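You operate a simulated robot arm through the tools that you are given. There is no shell and no other tool.

You run a simulated robot arm. Do the job below in one go: nothing can be reset, and whatever is moved stays where it is left.

TASK
Sponge the slip off the tutor head at slow speed, then switch off.
Fine: switch on, lever to SLOW; use the head sponge, no hand on the turning head; the sponge ends standing on its spot; the lever ends at STOP. What is to be rubbed or washed off counts as gone when no trace of it is left.

The check looks at the end state, three seconds after you hand in, the way a careful person would. Anything else that was tipped, shoved, dropped, spilled or broken makes it a failure.

THE ROBOT
A 7-joint arm with a two-finger parallel gripper, fixed in place. Base frame: the origin is on the floor under the middle of its stand, x ahead of it, y to its left, z up; the work surface is at about z = 410. Readings come in mm, degrees, newtons and seconds.
With the tool pointing down near the work surface it reaches from about 300 to 860 mm from the base axis. Its first joint turns from -143.0 to 143.0 degrees. Payload 3 kg.
The TCP is the grasp point between the finger pads, 30 mm short of the fingertips. In the tool frame z runs along the fingers and y along their closing line. The gripper opens to 94 mm. The fingers are 28 mm wide and 10 mm thick; the gripper's body (50 by 96 mm) begins 55 mm behind the TCP.
Orientation is that of the tool frame in the base frame, as a unit quaternion [x, y, z, w]. With the fingers straight down and closing along the base's y, the tool's x points along the base's -x, its y along +y and its z along -z.

THE INTERFACE
- The arm moves only by the tool apply_moves. Its argument "moves" is one flat list of numbers, 7 for each row, row after row: the turn, a rotation vector about the tool's x, y, z in units of 180 degrees (1.0 is 180 degrees), then the shift along the tool's x, y, z in units of 100 mm (1.0 is 100 mm), then the closure in counts, from 0 (fully open) to 255 (shut). In form: [ax, ay, az, tx, ty, tz, grip, ax, ay, az, tx, ty, tz, grip, ...]. A call has 1 to 20 rows; each row is the pose to reach, as a shift and turn from the pose commanded when the call began, along the tool's axes at that moment. A call with a number of a shift or a turn outside -1 to 1 is refused whole. Each row takes 0.2 s and may step no farther than 50 mm and 8.6 degrees from the row before; otherwise, or with a gripper value out of range, the whole call is refused. A pose out of reach is approached as far as the arm can. The call stops where the force on the tool passes 60 N (or 10 N more than at its start, if that is more) or the arm is blocked; 0.2 s more then pass. Each finger travels about 72 mm/s and halts on what it meets, pressing with about 33 N; the grip force reading is that of the motor and also rises with nothing between the fingers. The clock runs only during rows and for 0.2 s after the last one: add rows that repeat a pose to give the fingers time. It gives the time, the measured TCP pose, the force on the tool (base axes), the opening and the grip force at its end, in the units of the frame above (readings bear some noise), with the torque about the TCP (base axes, N m) and any sound that the robot's microphone picked up.
- Cameras (640 x 400 px; columns grow to the right, rows downward): "scene" is fixed at [220.5, 649.4, 1063.4]; the picture's right is [-0.70, -0.71, 0.00], its down [-0.42, 0.41, -0.81] and it looks along [0.58, -0.57, -0.58] (base axes); focal length 350 px, centre (320, 200). "wrist" rides on the gripper at [76, 14, -103] in the tool frame; the picture's right is [-0.18, 0.98, 0.00], its down [-0.75, -0.14, -0.64] and it looks along [-0.63, -0.12, 0.77] (tool axes); focal length 243 px, centre (320, 200).
- get_image(camera): a new picture of that camera. The clock stands still meanwhile.
- probe_pixels(camera, pixels): for up to 12 pixels [column, row] of the newest picture of that camera ("zoom" is the newest enlarged one), the place [x, y, z] in the base frame of the surface seen there, good to about 2 mm. The clock stands still meanwhile.
- enlarge(camera, box): a new picture of the part [left, top, right, bottom] of that camera's present view, enlarged. The clock stands still meanwhile.
- job_done(): hands the job in; it is judged then, once.

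Open the gripper and draw the arm clear of the work before you hand the job in, unless the task says otherwise.

The tools are called after "Request:" as a command line: name --argument value ..., lists and objects as JSON in quotes. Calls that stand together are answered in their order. apply_moves: Moves the arm, as the interface text tells. Its arguments: {"type":"object","properties":{"moves":{"type":"array","items":{"type":"number"}}},"required":["moves"]} The other tools are called the same way: get_image (camera) takes a picture; probe_pixels (camera, pixels) gives the place of the surface under pixels of a picture; enlarge (camera, box) takes an enlarged picture of a part of a camera's view; job_done () hands the job in.

At the start:

```text
clock: 0.0
tool_pos: [633.3, 401.9, 852.8]
tcp_rot: [0.001, 1.0, 0.0, 0.0]
force: [-0.1, 0.0, -0.5]
ft_torque: [0.0, 0.02, -0.02]
finger_gap: 93.7
finger_force: 0.0
```

scene: 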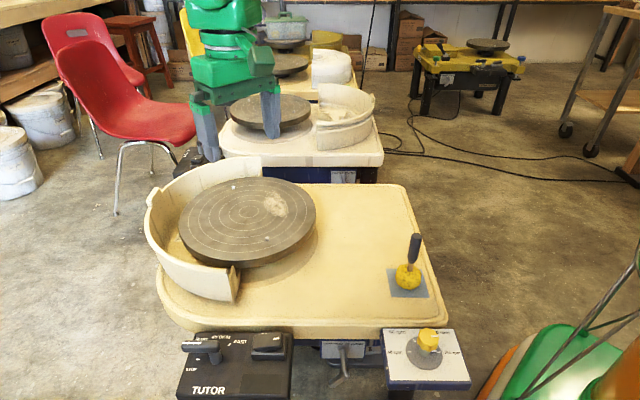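
wrist: 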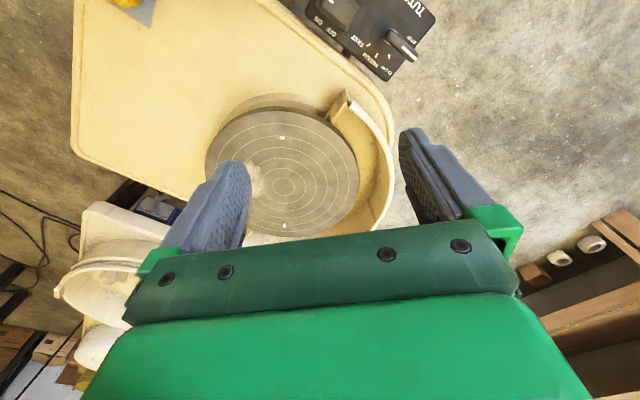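

The scene shows the wheel head around (247,220), a handled sponge at (408,270), the TUTOR control box at (235,365) and another box with a yellow knob at (427,345). I'll take enlarged views of those to read the labels.

Request:
enlarge --camera "scene" --box '[160, 310, 320, 400]'

Request:
enlarge --camera "scene" --box '[340, 220, 480, 400]'

Request:
enlarge --camera "scene" --box '[140, 150, 340, 310]'

Request:
enlarge --camera "wrist" --box '[280, 0, 460, 100]'

```text
4.00 times, centred on (240, 355) of scene
```

zoom: 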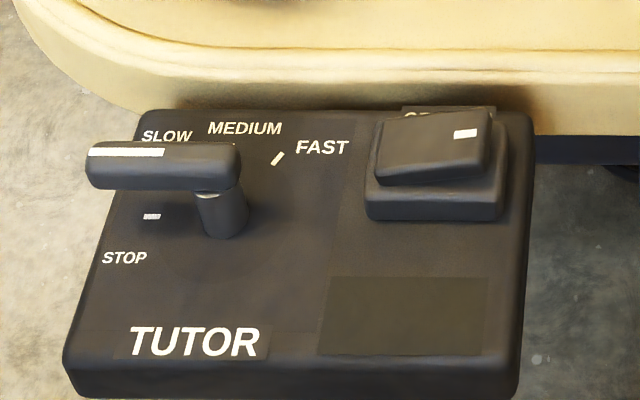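

```text
2.22 times, centred on (410, 310) of scene
```

zoom: 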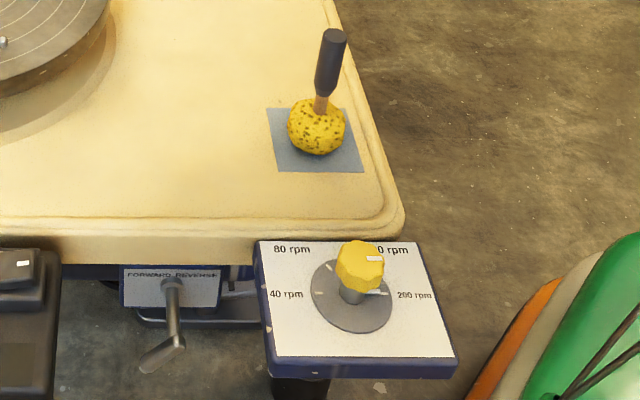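

```text
2.50 times, centred on (240, 230) of scene
```

zoom: 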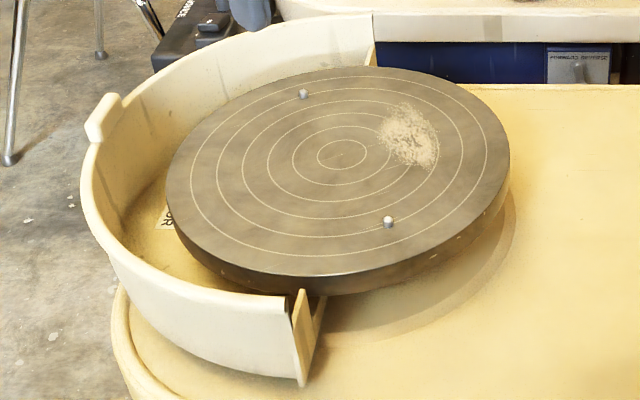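

```text
3.56 times, centred on (370, 50) of wrist
```

zoom: 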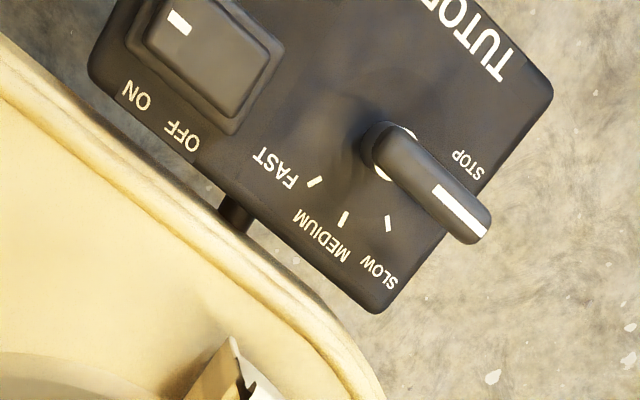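

The rocker labelled ON/OFF and the lever STOP/SLOW/MEDIUM/FAST sit on the TUTOR box. I'll probe the box, lever, rocker and the wheel for coordinates.

Request:
get_image --camera "scene"

Request:
get_image --camera "wrist"

Request:
probe_pixels --camera "scene" --pixels '[[183, 345], [218, 345], [216, 365], [200, 348], [178, 364], [209, 341], [252, 352], [270, 343], [285, 346], [258, 353], [215, 390], [265, 390]]'

Request:
probe_pixels --camera "wrist" --pixels '[[380, 40], [392, 40], [408, 55], [400, 48], [414, 62], [379, 62], [367, 61], [358, 51], [330, 5], [345, 15], [402, 45], [388, 77]]'

Request:
probe_pixels --camera "scene" --pixels '[[247, 212], [233, 187], [267, 238], [275, 204], [250, 260], [180, 230], [315, 205], [408, 270], [413, 250], [416, 236], [395, 290], [425, 290]]'

```text
taken
```

scene: 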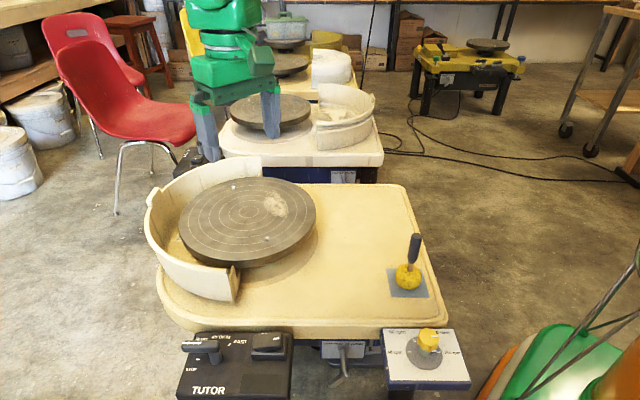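

```text
taken
```

wrist: 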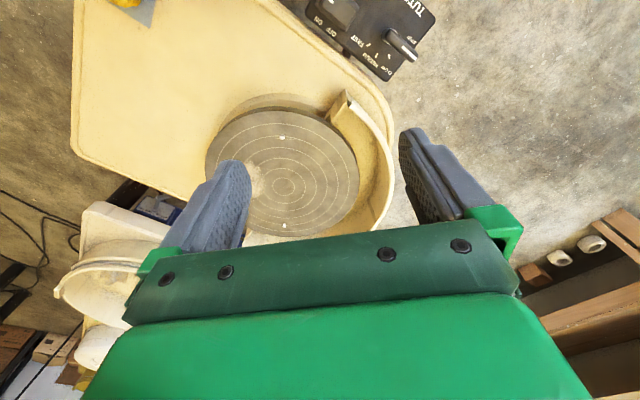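

```text
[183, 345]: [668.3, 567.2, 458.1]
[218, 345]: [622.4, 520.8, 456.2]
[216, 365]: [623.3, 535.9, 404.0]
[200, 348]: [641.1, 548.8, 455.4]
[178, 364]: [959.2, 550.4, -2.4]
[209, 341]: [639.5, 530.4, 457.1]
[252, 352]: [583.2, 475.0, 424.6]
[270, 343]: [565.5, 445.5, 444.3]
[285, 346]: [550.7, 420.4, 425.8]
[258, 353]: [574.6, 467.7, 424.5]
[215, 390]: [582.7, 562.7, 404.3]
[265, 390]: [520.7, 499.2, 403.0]
```

```text
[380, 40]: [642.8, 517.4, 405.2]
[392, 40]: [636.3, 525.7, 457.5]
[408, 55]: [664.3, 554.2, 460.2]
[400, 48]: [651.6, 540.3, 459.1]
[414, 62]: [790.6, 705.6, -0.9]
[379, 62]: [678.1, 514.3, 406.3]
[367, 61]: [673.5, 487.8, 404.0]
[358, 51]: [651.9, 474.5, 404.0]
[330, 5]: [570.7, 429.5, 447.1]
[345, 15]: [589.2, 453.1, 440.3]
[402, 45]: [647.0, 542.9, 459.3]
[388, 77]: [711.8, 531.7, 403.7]
```

```text
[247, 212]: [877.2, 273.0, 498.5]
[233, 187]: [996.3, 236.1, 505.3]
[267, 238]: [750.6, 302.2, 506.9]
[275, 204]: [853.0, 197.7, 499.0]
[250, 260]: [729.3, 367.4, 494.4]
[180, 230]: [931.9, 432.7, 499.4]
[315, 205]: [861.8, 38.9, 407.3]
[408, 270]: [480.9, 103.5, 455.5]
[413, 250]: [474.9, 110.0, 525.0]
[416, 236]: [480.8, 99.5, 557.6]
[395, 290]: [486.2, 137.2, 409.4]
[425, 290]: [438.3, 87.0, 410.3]
```

The head centre is near (877,273,499) so only its near side is in reach, and the sponge stands near (480,102). I'll look closer at the rocker and lever and probe the marks.

Request:
enlarge --camera "wrist" --box '[300, 0, 420, 80]'

Request:
probe_pixels --camera "zoom" --pixels '[[418, 200], [490, 300], [430, 290], [385, 240], [450, 195], [560, 305], [590, 215], [420, 365], [140, 30], [200, 80], [110, 145], [175, 200]]'

```text
5.00 times, centred on (360, 40) of wrist
```

zoom: 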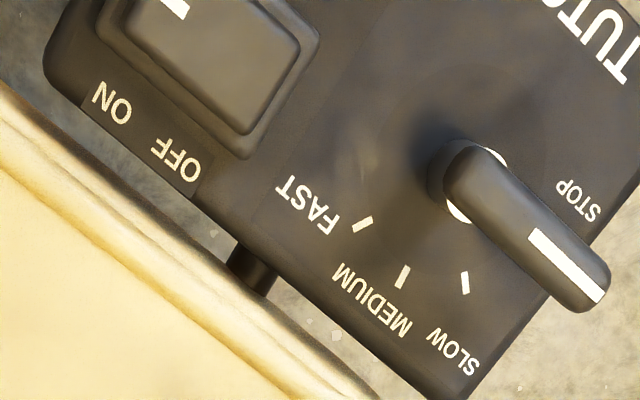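

```text
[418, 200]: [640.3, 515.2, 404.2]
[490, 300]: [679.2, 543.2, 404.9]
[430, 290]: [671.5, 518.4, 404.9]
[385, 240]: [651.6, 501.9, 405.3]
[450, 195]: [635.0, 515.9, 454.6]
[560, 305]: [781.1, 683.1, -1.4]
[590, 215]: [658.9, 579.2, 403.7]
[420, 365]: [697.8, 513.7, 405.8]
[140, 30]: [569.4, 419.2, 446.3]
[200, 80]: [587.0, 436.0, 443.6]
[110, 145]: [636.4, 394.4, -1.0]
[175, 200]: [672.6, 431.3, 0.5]
```

The rocker's OFF side is pressed (surface falls toward the OFF end) and the lever points to STOP. Now I'll probe the dial marks precisely in the zoom (SLOW mark at 465,283; MEDIUM 403,277; FAST 362,224) and the slip and pins on the head in the scene view.

Request:
probe_pixels --camera "zoom" --pixels '[[465, 283], [403, 277], [362, 224], [460, 212], [480, 150], [600, 295], [580, 270], [470, 165], [455, 355], [580, 200], [530, 310], [640, 60]]'

Request:
probe_pixels --camera "scene" --pixels '[[264, 202], [272, 192], [286, 206], [286, 217], [276, 213], [267, 240], [233, 189], [249, 212], [316, 208], [179, 234], [238, 177], [255, 259]]'

Request:
enlarge --camera "scene" --box '[370, 220, 450, 310]'

```text
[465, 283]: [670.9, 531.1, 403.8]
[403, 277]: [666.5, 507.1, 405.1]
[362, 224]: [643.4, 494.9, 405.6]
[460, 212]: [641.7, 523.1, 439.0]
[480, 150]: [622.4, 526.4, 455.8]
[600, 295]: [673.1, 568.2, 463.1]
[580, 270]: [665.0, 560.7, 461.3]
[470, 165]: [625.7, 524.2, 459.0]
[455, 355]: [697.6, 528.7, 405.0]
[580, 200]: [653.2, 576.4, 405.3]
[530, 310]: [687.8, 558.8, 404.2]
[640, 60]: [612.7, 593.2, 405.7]
```

```text
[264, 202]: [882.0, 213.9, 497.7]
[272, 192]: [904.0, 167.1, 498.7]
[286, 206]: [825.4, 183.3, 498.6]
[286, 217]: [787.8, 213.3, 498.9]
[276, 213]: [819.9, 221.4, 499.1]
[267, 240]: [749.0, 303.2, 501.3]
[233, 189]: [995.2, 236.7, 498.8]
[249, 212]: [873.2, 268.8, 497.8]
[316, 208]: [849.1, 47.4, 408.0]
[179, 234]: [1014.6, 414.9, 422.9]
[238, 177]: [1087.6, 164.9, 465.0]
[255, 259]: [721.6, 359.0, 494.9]
```

```text
4.44 times, centred on (410, 265) of scene
```

zoom: 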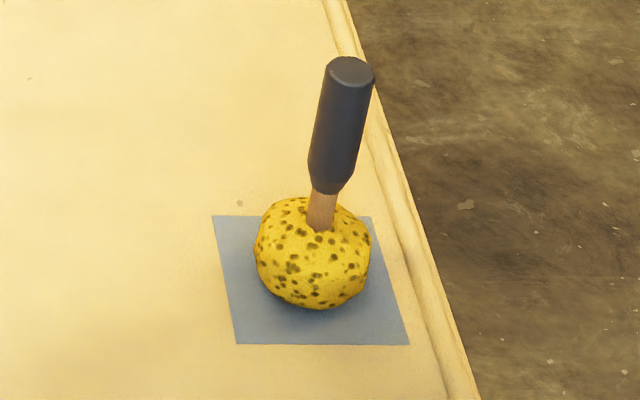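

The lever sits at about 50° (STOP), with SLOW about 43° clockwise from it; the pivot is near (638,526). The slip spans radius ~60–105 mm and the pins sit at ~127 mm from the head centre. Next I enlarge and probe the rocker, and the sponge handle.

Request:
probe_pixels --camera "zoom" --pixels '[[350, 70], [347, 100], [340, 140], [330, 175], [322, 210], [315, 290], [262, 260], [365, 260], [237, 343], [408, 343], [213, 217], [370, 217]]'

Request:
enlarge --camera "scene" --box '[235, 320, 299, 360]'

```text
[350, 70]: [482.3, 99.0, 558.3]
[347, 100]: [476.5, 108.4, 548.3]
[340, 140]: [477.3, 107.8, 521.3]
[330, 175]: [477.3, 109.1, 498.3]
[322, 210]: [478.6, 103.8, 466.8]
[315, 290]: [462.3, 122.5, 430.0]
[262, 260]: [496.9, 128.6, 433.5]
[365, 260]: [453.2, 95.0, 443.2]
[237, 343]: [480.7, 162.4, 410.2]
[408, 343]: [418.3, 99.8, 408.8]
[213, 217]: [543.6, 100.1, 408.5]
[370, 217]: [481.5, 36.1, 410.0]
```

```text
10.00 times, centred on (267, 340) of scene
```

zoom: 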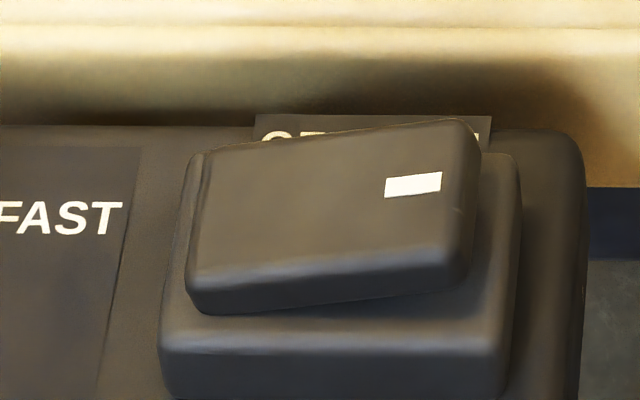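

The rocker's ON end (white mark at zoom 413,185) is raised. I probe its corners.

Request:
probe_pixels --camera "zoom" --pixels '[[413, 185], [460, 130], [450, 240], [440, 180], [210, 290], [205, 165], [330, 205], [210, 230], [370, 190], [500, 170], [180, 330], [490, 340]]'

```text
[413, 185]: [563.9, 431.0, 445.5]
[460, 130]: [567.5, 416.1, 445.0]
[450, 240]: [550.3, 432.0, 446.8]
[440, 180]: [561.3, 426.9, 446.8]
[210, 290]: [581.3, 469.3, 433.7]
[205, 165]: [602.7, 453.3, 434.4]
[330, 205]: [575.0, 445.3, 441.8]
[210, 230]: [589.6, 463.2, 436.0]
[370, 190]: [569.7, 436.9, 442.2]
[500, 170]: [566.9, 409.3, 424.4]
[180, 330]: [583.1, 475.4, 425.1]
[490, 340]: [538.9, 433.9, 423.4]
```

The rocker tilts along ~48°: ON end near (559,424,446), OFF end near (592,461,434). I'll close the gripper, turn it 49° so its line matches both rocker and lever, and move toward above the ON end.

Request:
apply_moves --moves '[0, 0, -0.0454, 0.125, 0.035, 0.167, 255, 0, 0, -0.0907, 0.25, 0.071, 0.333, 255, 0, 0, -0.1361, 0.376, 0.106, 0.5, 255, 0, 0, -0.1815, 0.501, 0.141, 0.667, 255, 0, 0, -0.2268, 0.626, 0.177, 0.833, 255, 0, 0, -0.2722, 0.751, 0.212, 1.0, 255]'

```text
clock: 1.4
tool_pos: [557.0, 421.9, 751.8]
tcp_rot: [-0.416, 0.909, -0.001, -0.001]
force: [0.0, 0.1, 0.5]
ft_torque: [-0.03, -0.02, 0.0]
finger_gap: 0.0
finger_force: 32.8
```

Pose is as expected (gripper shut, turned 49°). Descending straight above the rocker's ON end.

Request:
apply_moves --moves '[0, 0, 0, 0, 0, 0.4, 255, 0, 0, 0, 0, 0, 0.8, 255, 0, 0, 0, 0, 0, 1.0, 255]'

Request:
apply_moves --moves '[0, 0, 0, 0, 0, 0.4, 255, 0, 0, 0, 0, 0, 0.8, 255, 0, 0, 0, 0, 0, 1.0, 255]'

Request:
get_image --camera "wrist"

Request:
get_image --camera "scene"

```text
clock: 2.2
tool_pos: [556.5, 422.8, 652.7]
tcp_rot: [-0.415, 0.91, 0.0, 0.001]
force: [0.4, 0.1, 0.4]
ft_torque: [0.01, -0.03, -0.01]
finger_gap: 0.0
finger_force: 32.9
```

```text
clock: 3.0
tool_pos: [557.8, 422.4, 554.0]
tcp_rot: [-0.414, 0.91, 0.0, 0.001]
force: [0.4, 0.7, -0.4]
ft_torque: [0.0, 0.01, 0.04]
finger_gap: 0.0
finger_force: 32.8
```

```text
taken
```

wrist: 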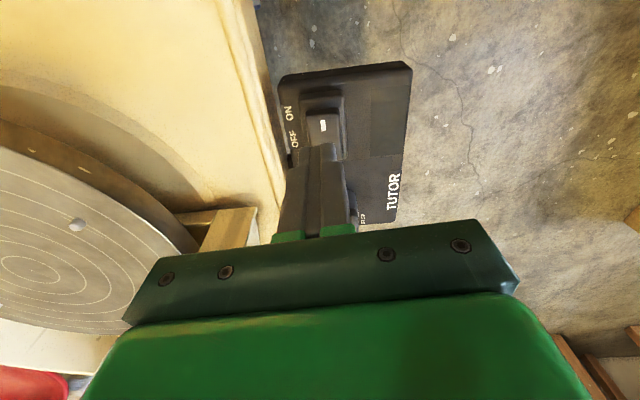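

```text
taken
```

scene: 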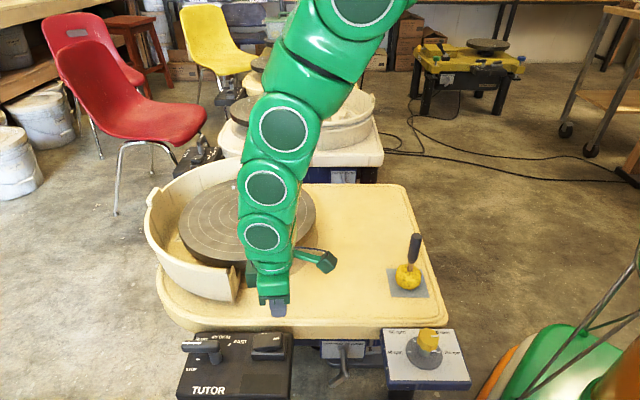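

Fingertips are about 78 mm above the ON end of the rocker (wrist view mark at 322,125). I lower in small steps to press it.

Request:
apply_moves --moves '[0, 0, 0, 0, 0, 0.4, 255, 0, 0, 0, 0, 0, 0.65, 255, 0, 0, 0, 0, 0, 0.72, 255, 0, 0, 0, 0, 0, 0.76, 255, 0, 0, 0, 0, 0, 0.8, 255]'

```text
clock: 4.2
tool_pos: [558.8, 422.1, 472.8]
tcp_rot: [-0.415, 0.91, 0.001, 0.0]
force: [-0.3, -0.2, 1.4]
ft_torque: [0.0, 0.0, -0.02]
finger_gap: 0.0
finger_force: 33.3
```

Tip is at about z 443 with little force (1.4 N); I press further in small steps.

Request:
apply_moves --moves '[0, 0, 0, 0, 0, 0.03, 255, 0, 0, 0, 0, 0, 0.06, 255, 0, 0, 0, 0, 0, 0.09, 255]'

Request:
enlarge --camera "scene" --box '[170, 310, 330, 400]'

```text
clock: 4.8
tool_pos: [558.4, 422.7, 470.4]
tcp_rot: [-0.415, 0.91, -0.001, 0.0]
force: [-10.3, -4.5, 20.0]
ft_torque: [0.09, 0.12, -0.02]
finger_gap: 0.1
finger_force: 33.1
stopped in row 2: the force on the tool passed its limit at 78 N (the readings are from after the stop); the commanded pose is now the measured one
```

```text
4.00 times, centred on (250, 355) of scene
```

zoom: 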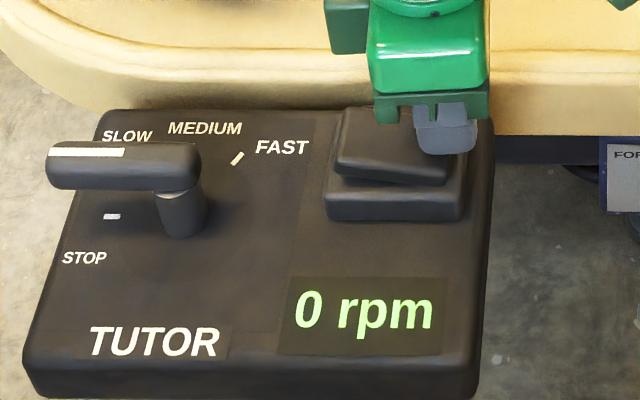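

The display now lights "0 rpm" and the rocker's ON end is down, so power is on. I raise the fingers off the rocker.

Request:
apply_moves --moves '[0, 0, 0, 0, 0, -0.2, 255, 0, 0, 0, 0, 0, -0.5, 255, 0, 0, 0, 0, 0, -0.6, 255]'

Request:
enlarge --camera "scene" --box '[170, 310, 330, 400]'

Request:
probe_pixels --camera "zoom" --pixels '[[110, 216], [180, 205], [60, 152], [100, 165], [150, 170], [190, 165], [185, 190], [175, 225], [55, 185], [130, 188], [165, 147], [236, 158]]'

```text
clock: 5.6
tool_pos: [558.1, 420.9, 529.0]
tcp_rot: [-0.414, 0.91, 0.0, -0.001]
force: [-0.7, 0.5, -0.6]
ft_torque: [0.02, 0.01, 0.0]
finger_gap: 0.0
finger_force: 33.2
```

```text
4.00 times, centred on (250, 355) of scene
```

zoom: 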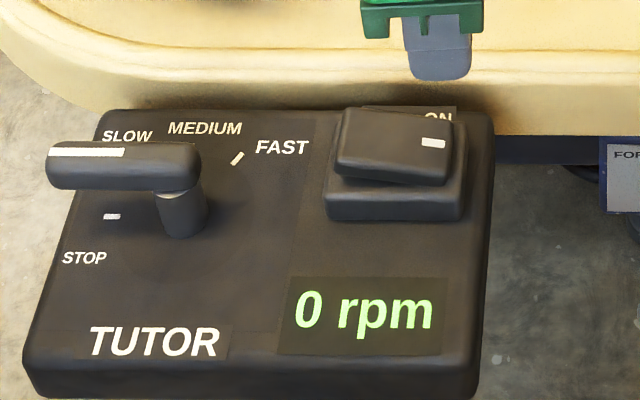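

```text
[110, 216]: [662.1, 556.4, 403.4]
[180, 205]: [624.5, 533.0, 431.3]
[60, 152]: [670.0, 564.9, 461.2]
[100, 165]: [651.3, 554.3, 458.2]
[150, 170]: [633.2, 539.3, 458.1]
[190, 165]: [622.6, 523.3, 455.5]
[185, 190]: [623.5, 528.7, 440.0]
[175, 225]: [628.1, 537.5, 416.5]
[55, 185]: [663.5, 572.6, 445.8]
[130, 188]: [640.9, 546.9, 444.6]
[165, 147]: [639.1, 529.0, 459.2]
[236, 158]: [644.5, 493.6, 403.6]
```

Rocker stays ON and the display reads 0 rpm; the STOP mark is at (662,556), so the lever pivot is ~(634,528) with 40° steps (STOP 45°, SLOW 5°). I open the gripper partway and move over the lever, staying above it.

Request:
apply_moves --moves '[0, 0, 0, -0.4, 0.025, 0, 120, 0, 0, 0, -0.8, 0.05, 0, 120]'

Request:
apply_moves --moves '[0, 0, 0.011, -0.38, 0.03, 0, 120, 0, 0, 0.022, -0.76, 0.058, 0, 120, 0, 0, 0.022, -0.76, 0.058, 0, 120]'

Request:
get_image --camera "wrist"

Request:
enlarge --camera "scene" --box '[140, 290, 300, 390]'

```text
clock: 6.2
tool_pos: [606.8, 486.4, 529.2]
tcp_rot: [-0.414, 0.91, 0.0, -0.001]
force: [-0.6, 0.3, -0.4]
ft_torque: [0.0, 0.01, -0.03]
finger_gap: 50.0
finger_force: 0.1
```

```text
clock: 7.0
tool_pos: [652.7, 545.8, 527.8]
tcp_rot: [-0.383, 0.924, -0.001, -0.001]
force: [-1.0, 0.5, 0.0]
ft_torque: [0.02, 0.0, -0.01]
finger_gap: 49.6
finger_force: 0.0
```

```text
taken
```

wrist: 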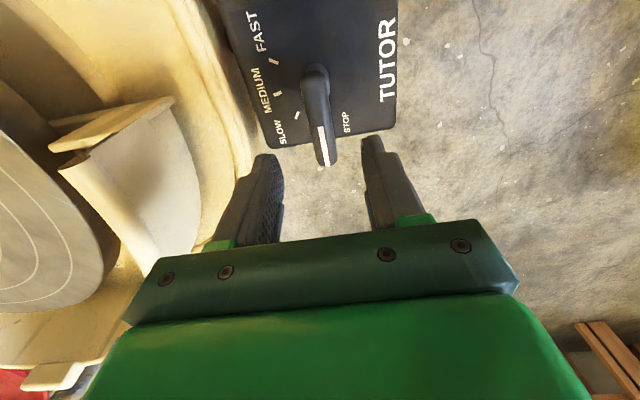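

```text
4.00 times, centred on (220, 340) of scene
```

zoom: 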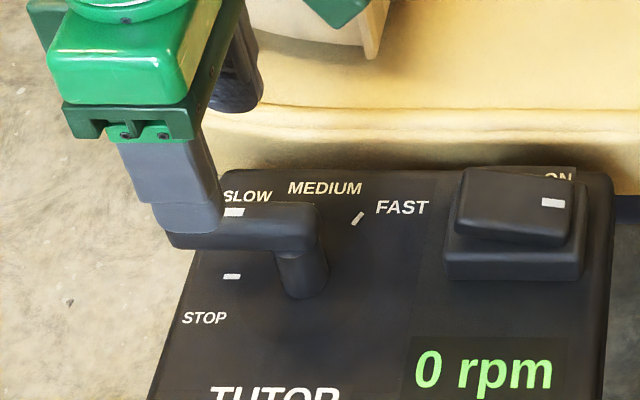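

Lever (wrist px 322,120) lies centred between and parallel to the fingers. I descend so the fingers straddle it.

Request:
apply_moves --moves '[0, 0, 0, 0, 0, 0.3, 120, 0, 0, 0, 0, 0, 0.5, 120, 0, 0, 0, 0, 0, 0.62, 120]'

Request:
enlarge --camera "scene" --box '[140, 290, 300, 390]'

Request:
get_image --camera "wrist"

```text
clock: 7.8
tool_pos: [652.9, 546.6, 479.7]
tcp_rot: [-0.382, 0.924, -0.001, -0.001]
force: [0.2, -0.8, -0.5]
ft_torque: [-0.03, 0.0, -0.01]
finger_gap: 49.7
finger_force: 0.0
out of reach, approached as far as the arm can: row 3
```

```text
4.00 times, centred on (220, 340) of scene
```

zoom: 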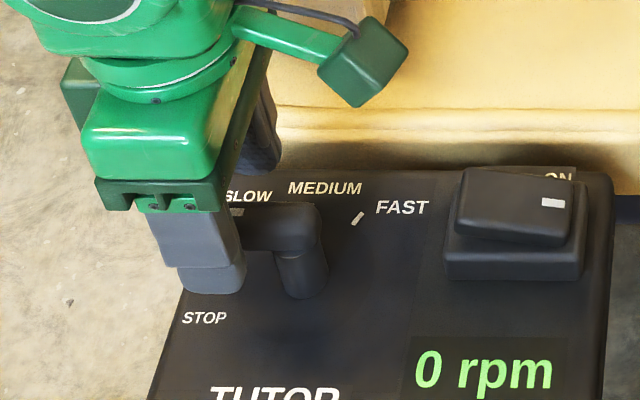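

```text
taken
```

wrist: 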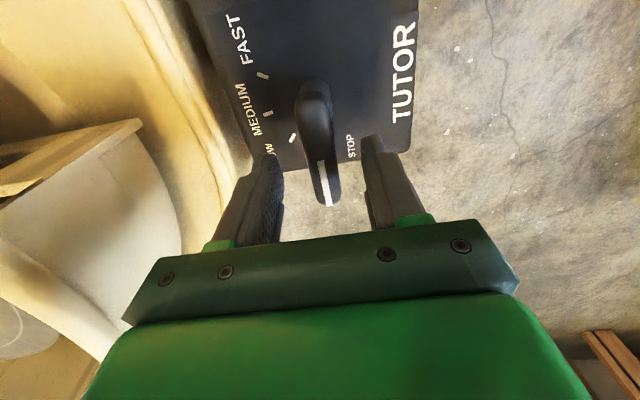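

Reach limits the TCP to z≈480, so the fingertips overlap the lever by ~10 mm. I shift 4 mm toward the pivot, lower slightly, then close on the lever.

Request:
apply_moves --moves '[0, 0, 0, 0.04, 0, 0, 120, 0, 0, 0, 0.04, 0, 0.06, 120, 0, 0, 0, 0.04, 0, 0.06, 200, 0, 0, 0, 0.04, 0, 0.06, 255, 0, 0, 0, 0.04, 0, 0.06, 255]'

Request:
get_image --camera "wrist"

```text
clock: 9.0
tool_pos: [648.2, 544.5, 473.8]
tcp_rot: [-0.384, 0.923, 0.0, 0.0]
force: [-4.2, 7.1, -4.1]
ft_torque: [0.35, -0.03, -0.16]
finger_gap: 17.8
finger_force: 45.0
```

```text
taken
```

wrist: 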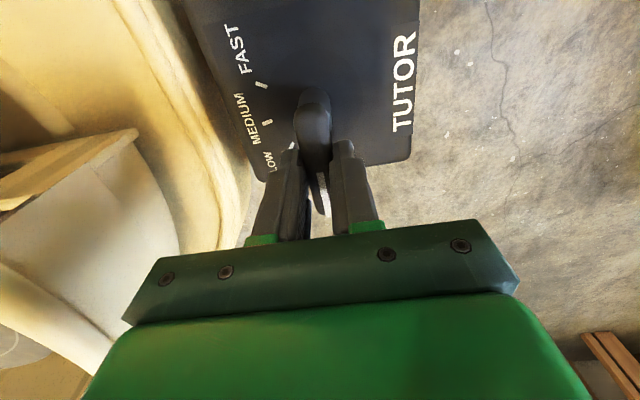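

The fingers hold the lever (17.8 mm gap). I swing it 40° clockwise about the pivot toward SLOW.

Request:
apply_moves --moves '[0, 0, 0.0444, 0.002, -0.031, 0, 255, 0, 0, 0.0889, 0.0085, -0.061, 0, 255, 0, 0, 0.1333, 0.019, -0.09, 0, 255, 0, 0, 0.1778, 0.033, -0.117, 0, 255, 0, 0, 0.2222, 0.0515, -0.141, 0, 255]'

Request:
get_image --camera "wrist"

Request:
enlarge --camera "scene" --box '[140, 290, 300, 390]'

```text
clock: 10.2
tool_pos: [654.6, 531.8, 473.5]
tcp_rot: [-0.043, 0.999, 0.0, 0.0]
force: [-12.4, 19.0, -2.7]
ft_torque: [0.49, 0.35, -0.39]
finger_gap: 17.8
finger_force: 45.2
```

```text
taken
```

wrist: 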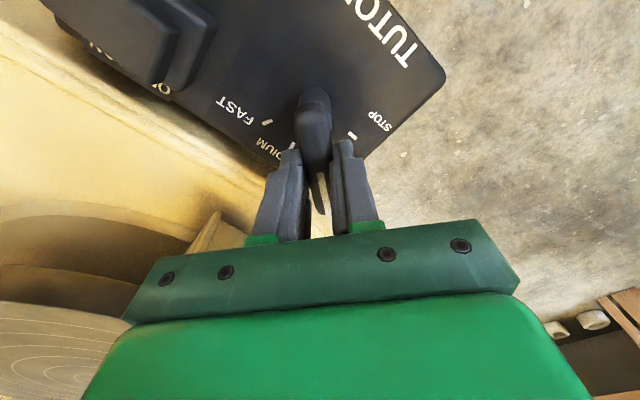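

```text
4.00 times, centred on (220, 340) of scene
```

zoom: 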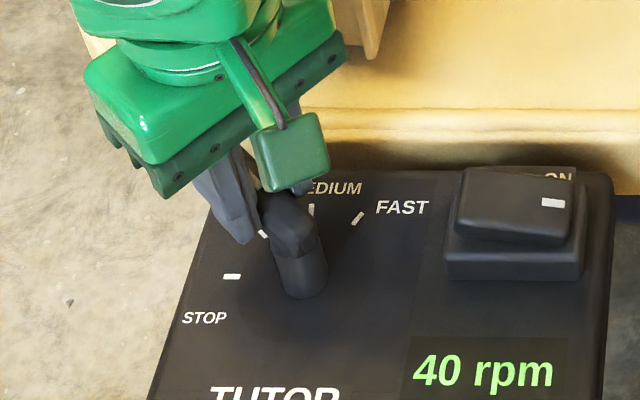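

The display reads 40 rpm and the lever appears aligned with the SLOW mark. I open the fingers and rise to check it stays.

Request:
apply_moves --moves '[0, 0, 0, 0, 0, 0, 190, 0, 0, 0, 0, 0, 0, 120, 0, 0, 0, 0, 0, 0, 120, 0, 0, 0, 0, 0, -0.3, 120, 0, 0, 0, 0, 0, -0.7, 120, 0, 0, 0, 0, 0, -1.0, 120]'

Request:
get_image --camera "wrist"

Request:
get_image --camera "scene"

Request:
enlarge --camera "scene" --box '[150, 310, 310, 400]'

```text
clock: 11.6
tool_pos: [656.8, 529.9, 574.0]
tcp_rot: [-0.044, 0.999, -0.002, 0.0]
force: [0.5, -0.3, -0.1]
ft_torque: [0.02, 0.01, -0.02]
finger_gap: 49.5
finger_force: 0.1
```

```text
taken
```

wrist: 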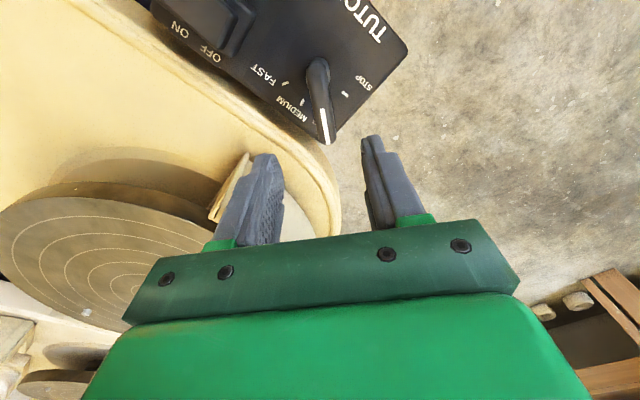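

```text
taken
```

scene: 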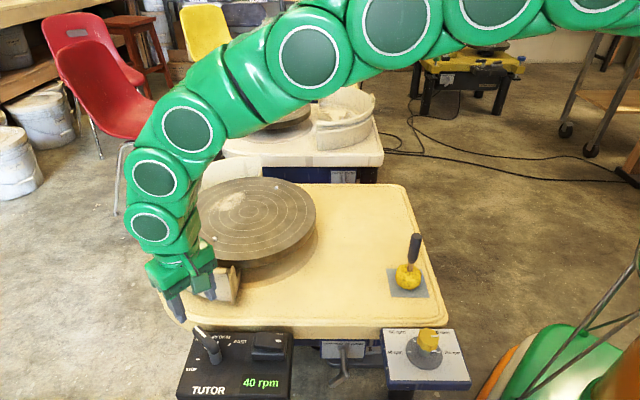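

```text
4.00 times, centred on (230, 355) of scene
```

zoom: 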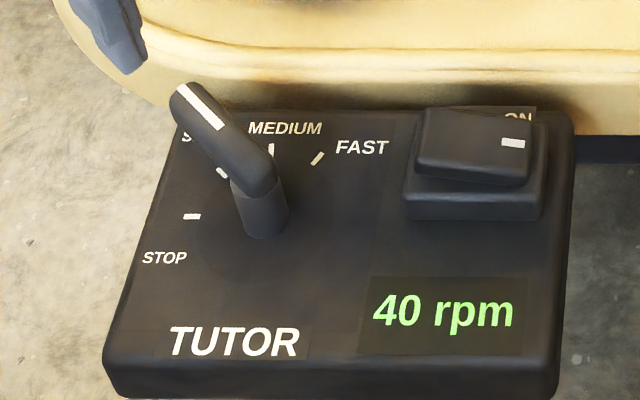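

Lever is at SLOW, display 40 rpm, fingers clear. Now I rise and travel toward the sponge handle at (480,101), all at z≈654 in free space.

Request:
apply_moves --moves '[0, 0, 0, 0, 0, -0.4, 120, 0, 0, 0, 0.1, -0.2, -0.8, 60, 0, 0, 0, 0.3, -0.6, -0.8, 60, 0, 0, 0, 0.427, -0.82, -0.8, 60]'

Request:
apply_moves --moves '[0, 0, 0, 0.21, -0.41, 0, 60, 0, 0, 0, 0.427, -0.82, 0, 60]'

Request:
apply_moves --moves '[0, 0, 0, 0.21, -0.41, 0, 60, 0, 0, 0, 0.427, -0.82, 0, 60]'

Request:
apply_moves --moves '[0, 0, 0, 0.21, -0.41, 0, 60, 0, 0, 0, 0.427, -0.82, 0, 60]'

Request:
get_image --camera "wrist"

Request:
get_image --camera "scene"

```text
clock: 12.6
tool_pos: [619.5, 444.3, 654.8]
tcp_rot: [-0.044, 0.999, 0.0, -0.001]
force: [-0.2, 0.1, -0.3]
ft_torque: [0.01, 0.02, 0.02]
finger_gap: 71.8
finger_force: 0.0
```

```text
clock: 13.2
tool_pos: [586.8, 360.5, 652.6]
tcp_rot: [-0.044, 0.999, -0.001, -0.001]
force: [-0.2, -0.2, 0.0]
ft_torque: [0.0, 0.01, 0.0]
finger_gap: 71.8
finger_force: 0.1
```

```text
clock: 13.8
tool_pos: [548.9, 273.5, 653.6]
tcp_rot: [-0.044, 0.999, -0.002, -0.001]
force: [0.9, -0.4, -0.6]
ft_torque: [-0.02, -0.01, -0.01]
finger_gap: 72.0
finger_force: 0.1
```

```text
clock: 14.4
tool_pos: [513.4, 187.7, 654.3]
tcp_rot: [-0.045, 0.999, -0.001, -0.003]
force: [-0.4, 0.4, -0.6]
ft_torque: [0.01, 0.01, 0.01]
finger_gap: 72.0
finger_force: 0.0
```

```text
taken
```

wrist: 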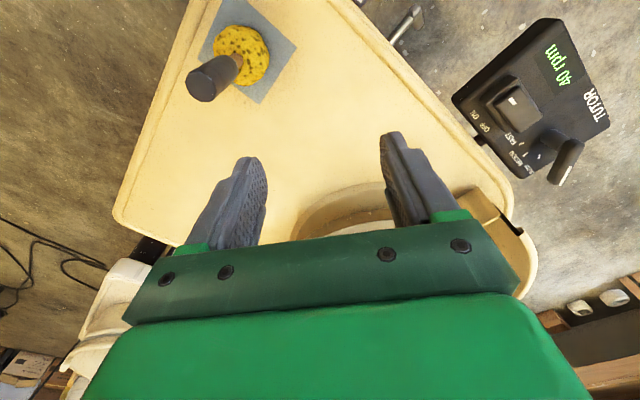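

```text
taken
```

scene: 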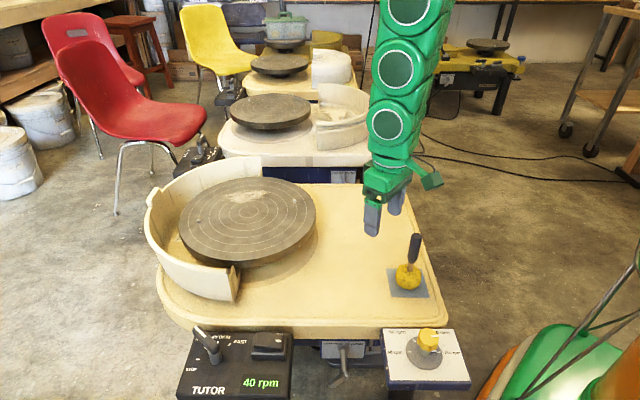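

The slip has moved to (250,196), so the head turns. I probe the sponge handle and spot from the wrist view for a second fix.

Request:
probe_pixels --camera "wrist" --pixels '[[201, 85], [192, 75], [210, 95], [225, 72], [243, 55], [268, 55], [230, 30], [250, 80], [203, 57], [297, 47], [222, 3], [260, 102]]'

```text
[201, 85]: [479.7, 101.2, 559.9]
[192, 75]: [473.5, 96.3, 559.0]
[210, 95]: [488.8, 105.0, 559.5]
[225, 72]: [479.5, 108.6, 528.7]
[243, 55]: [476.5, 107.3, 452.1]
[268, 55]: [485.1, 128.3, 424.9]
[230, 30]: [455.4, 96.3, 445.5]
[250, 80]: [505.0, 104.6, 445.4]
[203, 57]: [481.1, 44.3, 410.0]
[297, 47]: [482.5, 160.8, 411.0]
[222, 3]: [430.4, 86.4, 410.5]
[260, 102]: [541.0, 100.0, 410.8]
```

Handle axis is at (480.5,100.7), top z≈560. I move above it and turn 12° so the closing line will be tangential to the head later.

Request:
apply_moves --moves '[0, 0, -0.022, 0.2, -0.42, 0, 60, 0, 0, -0.0667, 0.404, -0.838, 0, 60, 0, 0, -0.0667, 0.404, -0.838, 0, 60]'

Request:
get_image --camera "wrist"

```text
clock: 15.2
tool_pos: [481.1, 100.2, 655.3]
tcp_rot: [-0.149, 0.989, -0.001, -0.002]
force: [-0.5, -0.7, -0.1]
ft_torque: [0.02, 0.02, 0.0]
finger_gap: 72.0
finger_force: 0.2
```

```text
taken
```

wrist: 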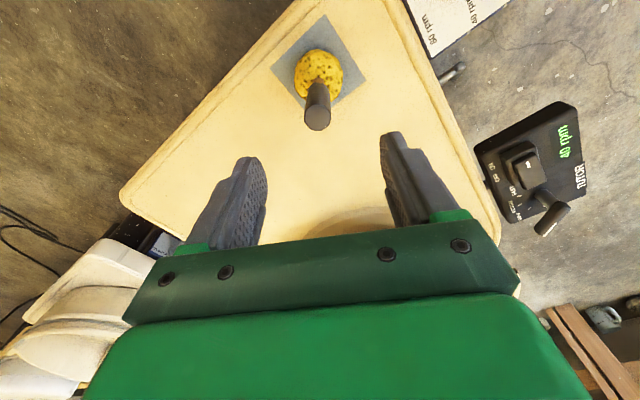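

The handle (wrist px 318,105) is centred between the fingers. I descend around it to TCP z≈528.

Request:
apply_moves --moves '[0, 0, 0, 0, 0, 0.4, 60, 0, 0, 0, 0, 0, 0.7, 60, 0, 0, 0, 0, 0, 1.0, 60]'

Request:
apply_moves --moves '[0, 0, 0, 0, 0, 0.15, 60, 0, 0, 0, 0, 0, 0.27, 60, 0, 0, 0, 0, 0, 0.27, 60]'

Request:
get_image --camera "wrist"

Request:
enlarge --camera "scene" --box '[350, 180, 470, 310]'

```text
clock: 16.0
tool_pos: [480.8, 101.4, 554.6]
tcp_rot: [-0.149, 0.989, 0.0, 0.0]
force: [-0.3, 0.2, 0.5]
ft_torque: [0.02, 0.02, 0.0]
finger_gap: 71.9
finger_force: 0.1
```

```text
clock: 16.8
tool_pos: [480.8, 102.4, 528.7]
tcp_rot: [-0.149, 0.989, -0.001, -0.001]
force: [0.5, 0.2, 0.1]
ft_torque: [-0.01, 0.01, 0.02]
finger_gap: 71.8
finger_force: 0.2
```

```text
taken
```

wrist: 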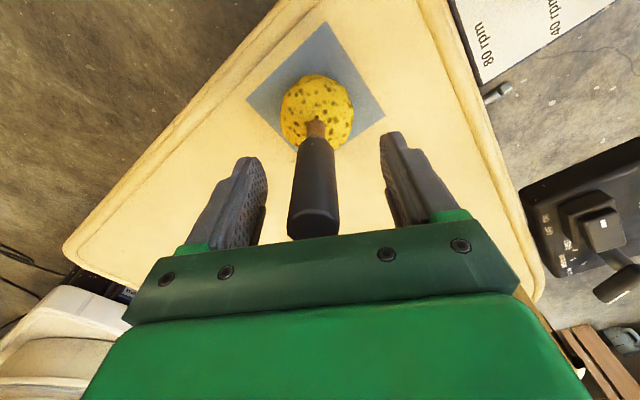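

```text
3.08 times, centred on (410, 245) of scene
```

zoom: 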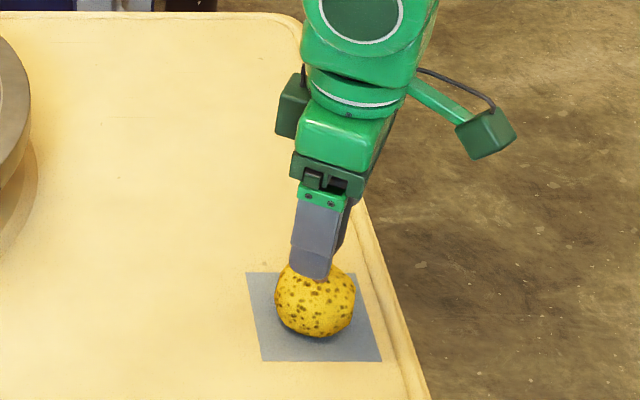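

Fingers straddle the handle grip between z≈499 and 559. I close on it.

Request:
apply_moves --moves '[0, 0, 0, 0, -0.012, 0, 120, 0, 0, 0, 0, -0.012, 0, 180, 0, 0, 0, 0, -0.012, 0, 255, 0, 0, 0, 0, -0.012, 0, 255, 0, 0, 0, 0, -0.012, 0, 255]'

Request:
get_image --camera "wrist"

```text
clock: 18.0
tool_pos: [482.4, 101.3, 527.0]
tcp_rot: [-0.149, 0.989, -0.001, -0.001]
force: [0.2, 0.1, 0.5]
ft_torque: [-0.01, -0.01, 0.0]
finger_gap: 23.3
finger_force: 33.2
```

```text
taken
```

wrist: 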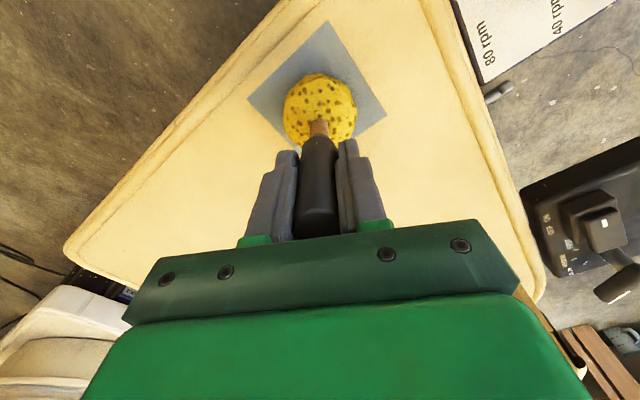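

The handle is held (gap 23.3 mm). I lift it straight up 150 mm.

Request:
apply_moves --moves '[0, 0, 0, 0, 0, -0.15, 255, 0, 0, 0, 0, 0, -0.4, 255, 0, 0, 0, 0, 0, -0.7, 255, 0, 0, 0, 0, 0, -1.0, 255]'

Request:
apply_moves --moves '[0, 0, 0, 0, 0, -0.3, 255, 0, 0, 0, 0, 0, -0.5, 255]'

Request:
get_image --camera "wrist"

Request:
get_image --camera "scene"

```text
clock: 19.0
tool_pos: [481.9, 102.0, 627.9]
tcp_rot: [-0.148, 0.989, -0.001, -0.001]
force: [0.1, 0.2, -0.9]
ft_torque: [-0.01, -0.01, -0.01]
finger_gap: 23.4
finger_force: 32.5
```

```text
clock: 19.6
tool_pos: [482.4, 100.3, 678.7]
tcp_rot: [-0.149, 0.989, -0.001, 0.0]
force: [0.2, 0.0, -0.5]
ft_torque: [-0.02, 0.02, 0.0]
finger_gap: 23.2
finger_force: 32.8
```

```text
taken
```

wrist: 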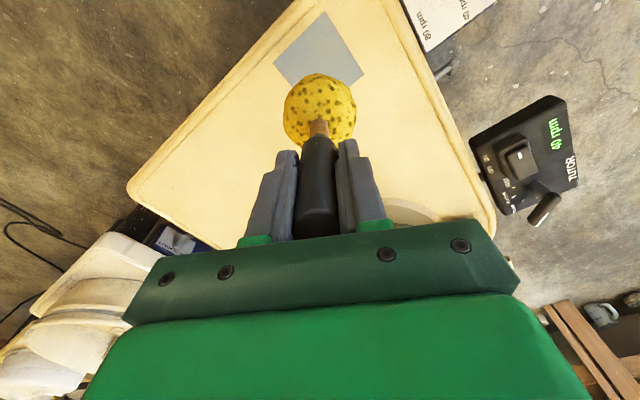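

```text
taken
```

scene: 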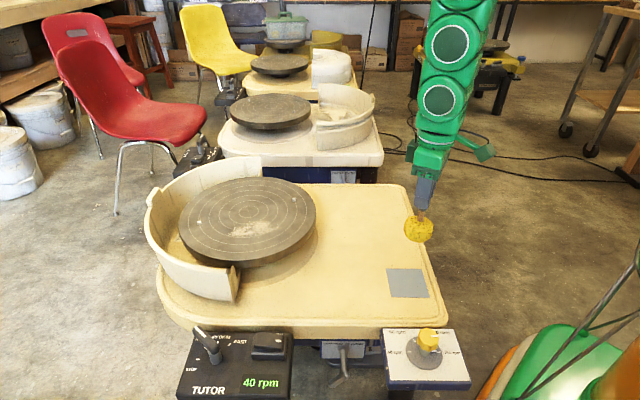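

Sponge is lifted cleanly. Before moving, I zoom on the turning head to measure the slip's inner and outer radii.

Request:
enlarge --camera "scene" --box '[170, 165, 330, 275]'

Request:
probe_pixels --camera "zoom" --pixels '[[316, 187], [270, 245], [295, 225], [330, 250], [250, 255], [320, 225], [240, 270], [350, 240], [285, 275], [300, 265], [220, 280], [340, 270]]'

```text
3.64 times, centred on (250, 220) of scene
```

zoom: 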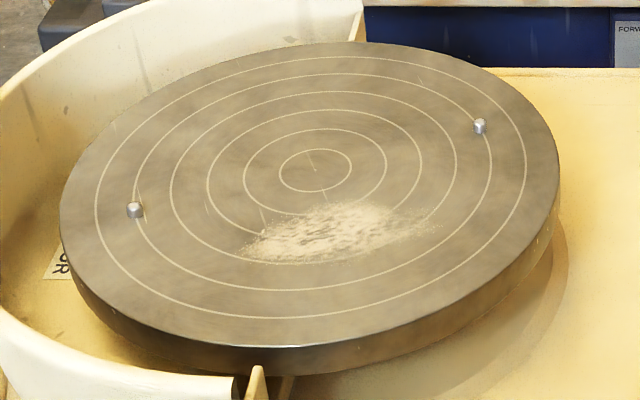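

```text
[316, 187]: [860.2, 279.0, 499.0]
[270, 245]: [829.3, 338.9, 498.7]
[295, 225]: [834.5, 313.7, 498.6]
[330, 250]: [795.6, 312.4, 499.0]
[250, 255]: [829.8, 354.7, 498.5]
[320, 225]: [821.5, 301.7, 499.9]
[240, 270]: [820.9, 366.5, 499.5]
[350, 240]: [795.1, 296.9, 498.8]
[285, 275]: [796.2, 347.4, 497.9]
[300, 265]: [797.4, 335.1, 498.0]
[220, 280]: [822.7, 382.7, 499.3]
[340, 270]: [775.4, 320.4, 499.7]
```

The slip lies between radius ~45 and ~103 mm with pins at 127 mm. I carry the sponge at z≈678 (sponge bottom ~560) toward the near side of the head at radius 75 mm, target (801,247).

Request:
apply_moves --moves '[0, 0, 0, -0.2, 0.03, 0, 255, 0, 0, 0, -0.5, 0.07, 0, 255, 0, 0, 0, -0.87, 0.1145, 0, 255]'

Request:
apply_moves --moves '[0, 0, 0, -0.29, 0.038, 0, 255, 0, 0, 0, -0.58, 0.076, 0, 255, 0, 0, 0, -0.87, 0.1145, 0, 255]'

Request:
apply_moves --moves '[0, 0, 0, -0.29, 0.038, 0, 255, 0, 0, 0, -0.58, 0.076, 0, 255, 0, 0, 0, -0.87, 0.1145, 0, 255]'

Request:
apply_moves --moves '[0, 0, 0, -0.29, 0.038, 0, 255, 0, 0, 0, -0.58, 0.076, 0, 255, 0, 0, 0, -0.87, 0.1145, 0, 255]'

Request:
get_image --camera "wrist"

Request:
get_image --camera "scene"

```text
clock: 20.4
tool_pos: [561.9, 137.4, 677.8]
tcp_rot: [-0.148, 0.989, -0.001, 0.0]
force: [0.6, 0.3, -0.6]
ft_torque: [0.01, -0.02, -0.01]
finger_gap: 23.1
finger_force: 33.5
```

```text
clock: 21.2
tool_pos: [643.0, 173.4, 677.7]
tcp_rot: [-0.149, 0.989, -0.001, 0.001]
force: [-1.1, 0.3, -0.9]
ft_torque: [-0.02, 0.01, 0.02]
finger_gap: 23.5
finger_force: 33.3
```

```text
clock: 22.0
tool_pos: [721.9, 210.1, 677.0]
tcp_rot: [-0.148, 0.989, -0.002, 0.0]
force: [0.3, 0.0, -0.4]
ft_torque: [-0.01, 0.04, -0.02]
finger_gap: 23.4
finger_force: 32.7
```

```text
clock: 22.8
tool_pos: [801.0, 247.8, 676.6]
tcp_rot: [-0.149, 0.989, -0.002, 0.0]
force: [0.2, 0.4, -0.8]
ft_torque: [0.01, -0.01, 0.02]
finger_gap: 23.5
finger_force: 33.5
```

```text
taken
```

wrist: 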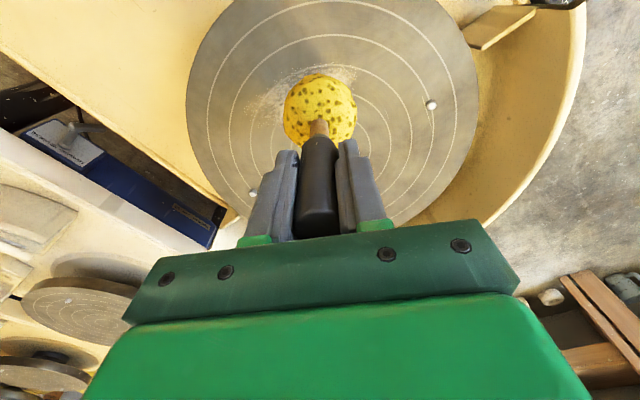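

```text
taken
```

scene: 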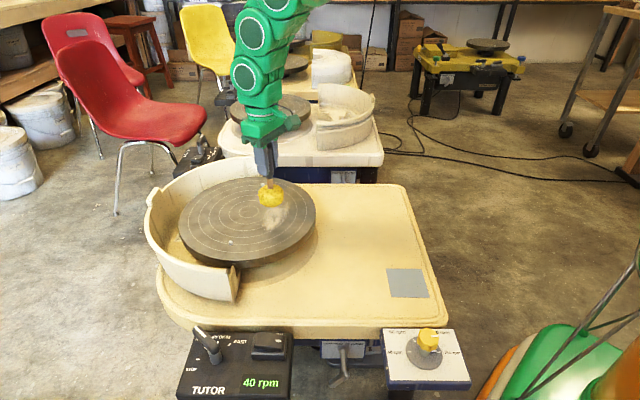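

Sponge is above the head at radius ~75 mm, pins well clear. I lower to just above the surface, then feel for contact.

Request:
apply_moves --moves '[0, 0, 0, 0, 0, 0.2, 255, 0, 0, 0, 0, 0, 0.4, 255, 0, 0, 0, 0, 0, 0.5, 255, 0, 0, 0, 0, 0, 0.56, 255]'

Request:
apply_moves --moves '[0, 0, 0, 0, 0, 0.02, 255, 0, 0, 0, 0, 0, 0.04, 255, 0, 0, 0, 0, 0, 0.06, 255]'

```text
clock: 23.8
tool_pos: [802.0, 245.4, 621.6]
tcp_rot: [-0.148, 0.989, 0.0, 0.0]
force: [0.4, -0.1, -0.8]
ft_torque: [0.02, -0.01, 0.02]
finger_gap: 23.2
finger_force: 32.8
```

```text
clock: 24.6
tool_pos: [801.7, 246.2, 616.9]
tcp_rot: [-0.148, 0.989, 0.0, 0.001]
force: [-0.3, -8.0, 27.8]
ft_torque: [-0.44, -0.04, 0.02]
finger_gap: 23.6
finger_force: 32.9
```

Contact: 28 N down and 8 N of drag. I ease off by 0.8 mm and dwell about two revolutions at this radius.

Request:
apply_moves --moves '[0, 0, 0, 0, 0, -0.008, 255, 0, 0, 0, 0, 0, -0.008, 255, 0, 0, 0, 0, 0, -0.008, 255, 0, 0, 0, 0, 0, -0.008, 255, 0, 0, 0, 0, 0, -0.008, 255, 0, 0, 0, 0, 0, -0.008, 255, 0, 0, 0, 0, 0, -0.008, 255, 0, 0, 0, 0, 0, -0.008, 255, 0, 0, 0, 0, 0, -0.008, 255, 0, 0, 0, 0, 0, -0.008, 255, 0, 0, 0, 0, 0, -0.008, 255, 0, 0, 0, 0, 0, -0.008, 255, 0, 0, 0, 0, 0, -0.008, 255, 0, 0, 0, 0, 0, -0.008, 255, 0, 0, 0, 0, 0, -0.008, 255, 0, 0, 0, 0, 0, -0.008, 255]'

Request:
get_image --camera "wrist"

Request:
enlarge --camera "scene" --box '[170, 150, 330, 270]'

```text
clock: 28.0
tool_pos: [801.9, 246.4, 616.6]
tcp_rot: [-0.148, 0.989, -0.001, 0.0]
force: [0.2, -6.3, 21.4]
ft_torque: [-0.29, -0.17, -0.05]
finger_gap: 23.5
finger_force: 33.1
```

```text
taken
```

wrist: 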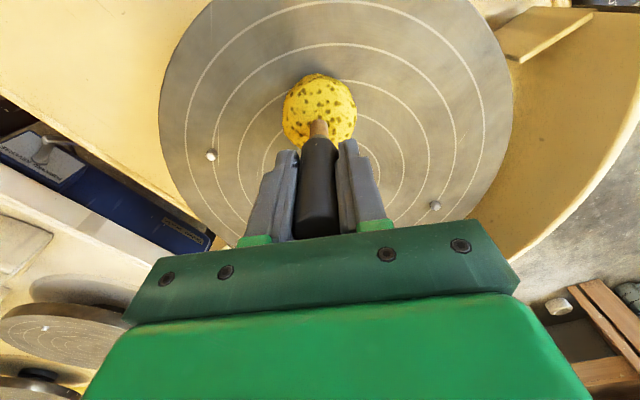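

```text
3.33 times, centred on (250, 210) of scene
```

zoom: 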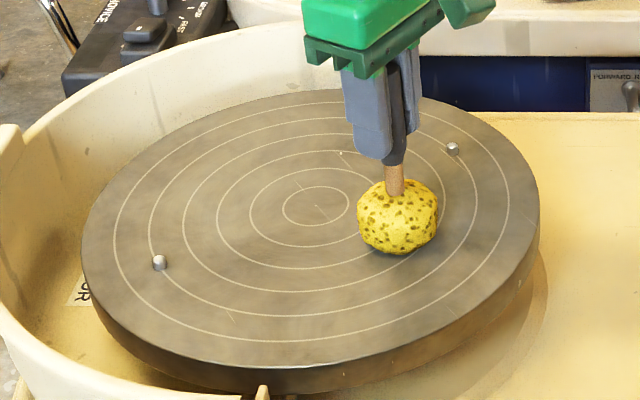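

The slip already looks wiped from this pass. I sweep inward to radius ~62 mm for a full turn and back to catch any inner traces.

Request:
apply_moves --moves '[0, 0, 0, -0.04, 0, 0, 255, 0, 0, 0, -0.08, 0, 0, 255, 0, 0, 0, -0.13, 0, 0, 255, 0, 0, 0, -0.13, 0, 0, 255, 0, 0, 0, -0.13, 0, 0, 255, 0, 0, 0, -0.13, 0, 0, 255, 0, 0, 0, -0.13, 0, 0, 255, 0, 0, 0, -0.13, 0, 0, 255, 0, 0, 0, -0.13, 0, 0, 255, 0, 0, 0, -0.13, 0, 0, 255, 0, 0, 0, -0.13, 0, 0, 255, 0, 0, 0, -0.13, 0, 0, 255, 0, 0, 0, -0.13, 0, 0, 255]'

```text
clock: 30.8
tool_pos: [814.1, 250.7, 616.0]
tcp_rot: [-0.148, 0.989, -0.001, 0.0]
force: [0.1, -2.9, 10.1]
ft_torque: [-0.13, -0.15, -0.02]
finger_gap: 23.2
finger_force: 32.9
```

Contact held at 10 N at radius ~62. Now I sweep outward to radius ~87 mm (sponge edge stays inside the pins) for a full turn.

Request:
apply_moves --moves '[0, 0, 0, 0.04, 0, 0, 255, 0, 0, 0, 0.08, 0, 0, 255, 0, 0, 0, 0.12, 0, 0, 255, 0, 0, 0, 0.16, 0, 0, 255, 0, 0, 0, 0.2, 0, 0, 255, 0, 0, 0, 0.24, 0, 0, 255, 0, 0, 0, 0.25, 0, 0, 255, 0, 0, 0, 0.25, 0, 0, 255, 0, 0, 0, 0.25, 0, 0, 255, 0, 0, 0, 0.25, 0, 0, 255, 0, 0, 0, 0.25, 0, 0, 255, 0, 0, 0, 0.25, 0, 0, 255, 0, 0, 0, 0.25, 0, 0, 255, 0, 0, 0, 0.25, 0, 0, 255, 0, 0, 0, 0.25, 0, 0, 255, 0, 0, 0, 0.25, 0, 0, 255]'

Request:
enlarge --camera "scene" --box '[170, 150, 330, 270]'

```text
clock: 34.2
tool_pos: [790.4, 243.3, 616.5]
tcp_rot: [-0.148, 0.989, -0.001, 0.0]
force: [0.3, 0.7, -1.0]
ft_torque: [-0.01, -0.03, -0.01]
finger_gap: 23.4
finger_force: 33.5
```

```text
3.33 times, centred on (250, 210) of scene
```

zoom: 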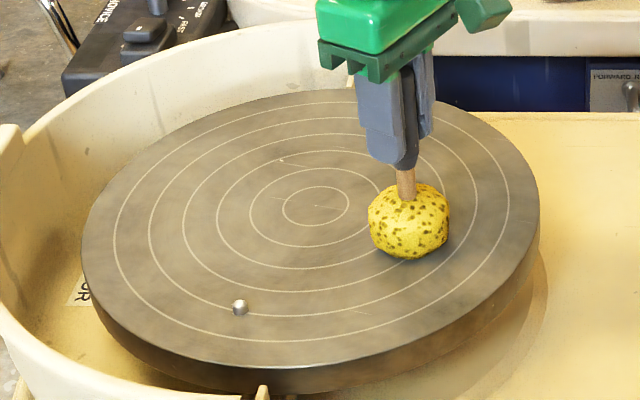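

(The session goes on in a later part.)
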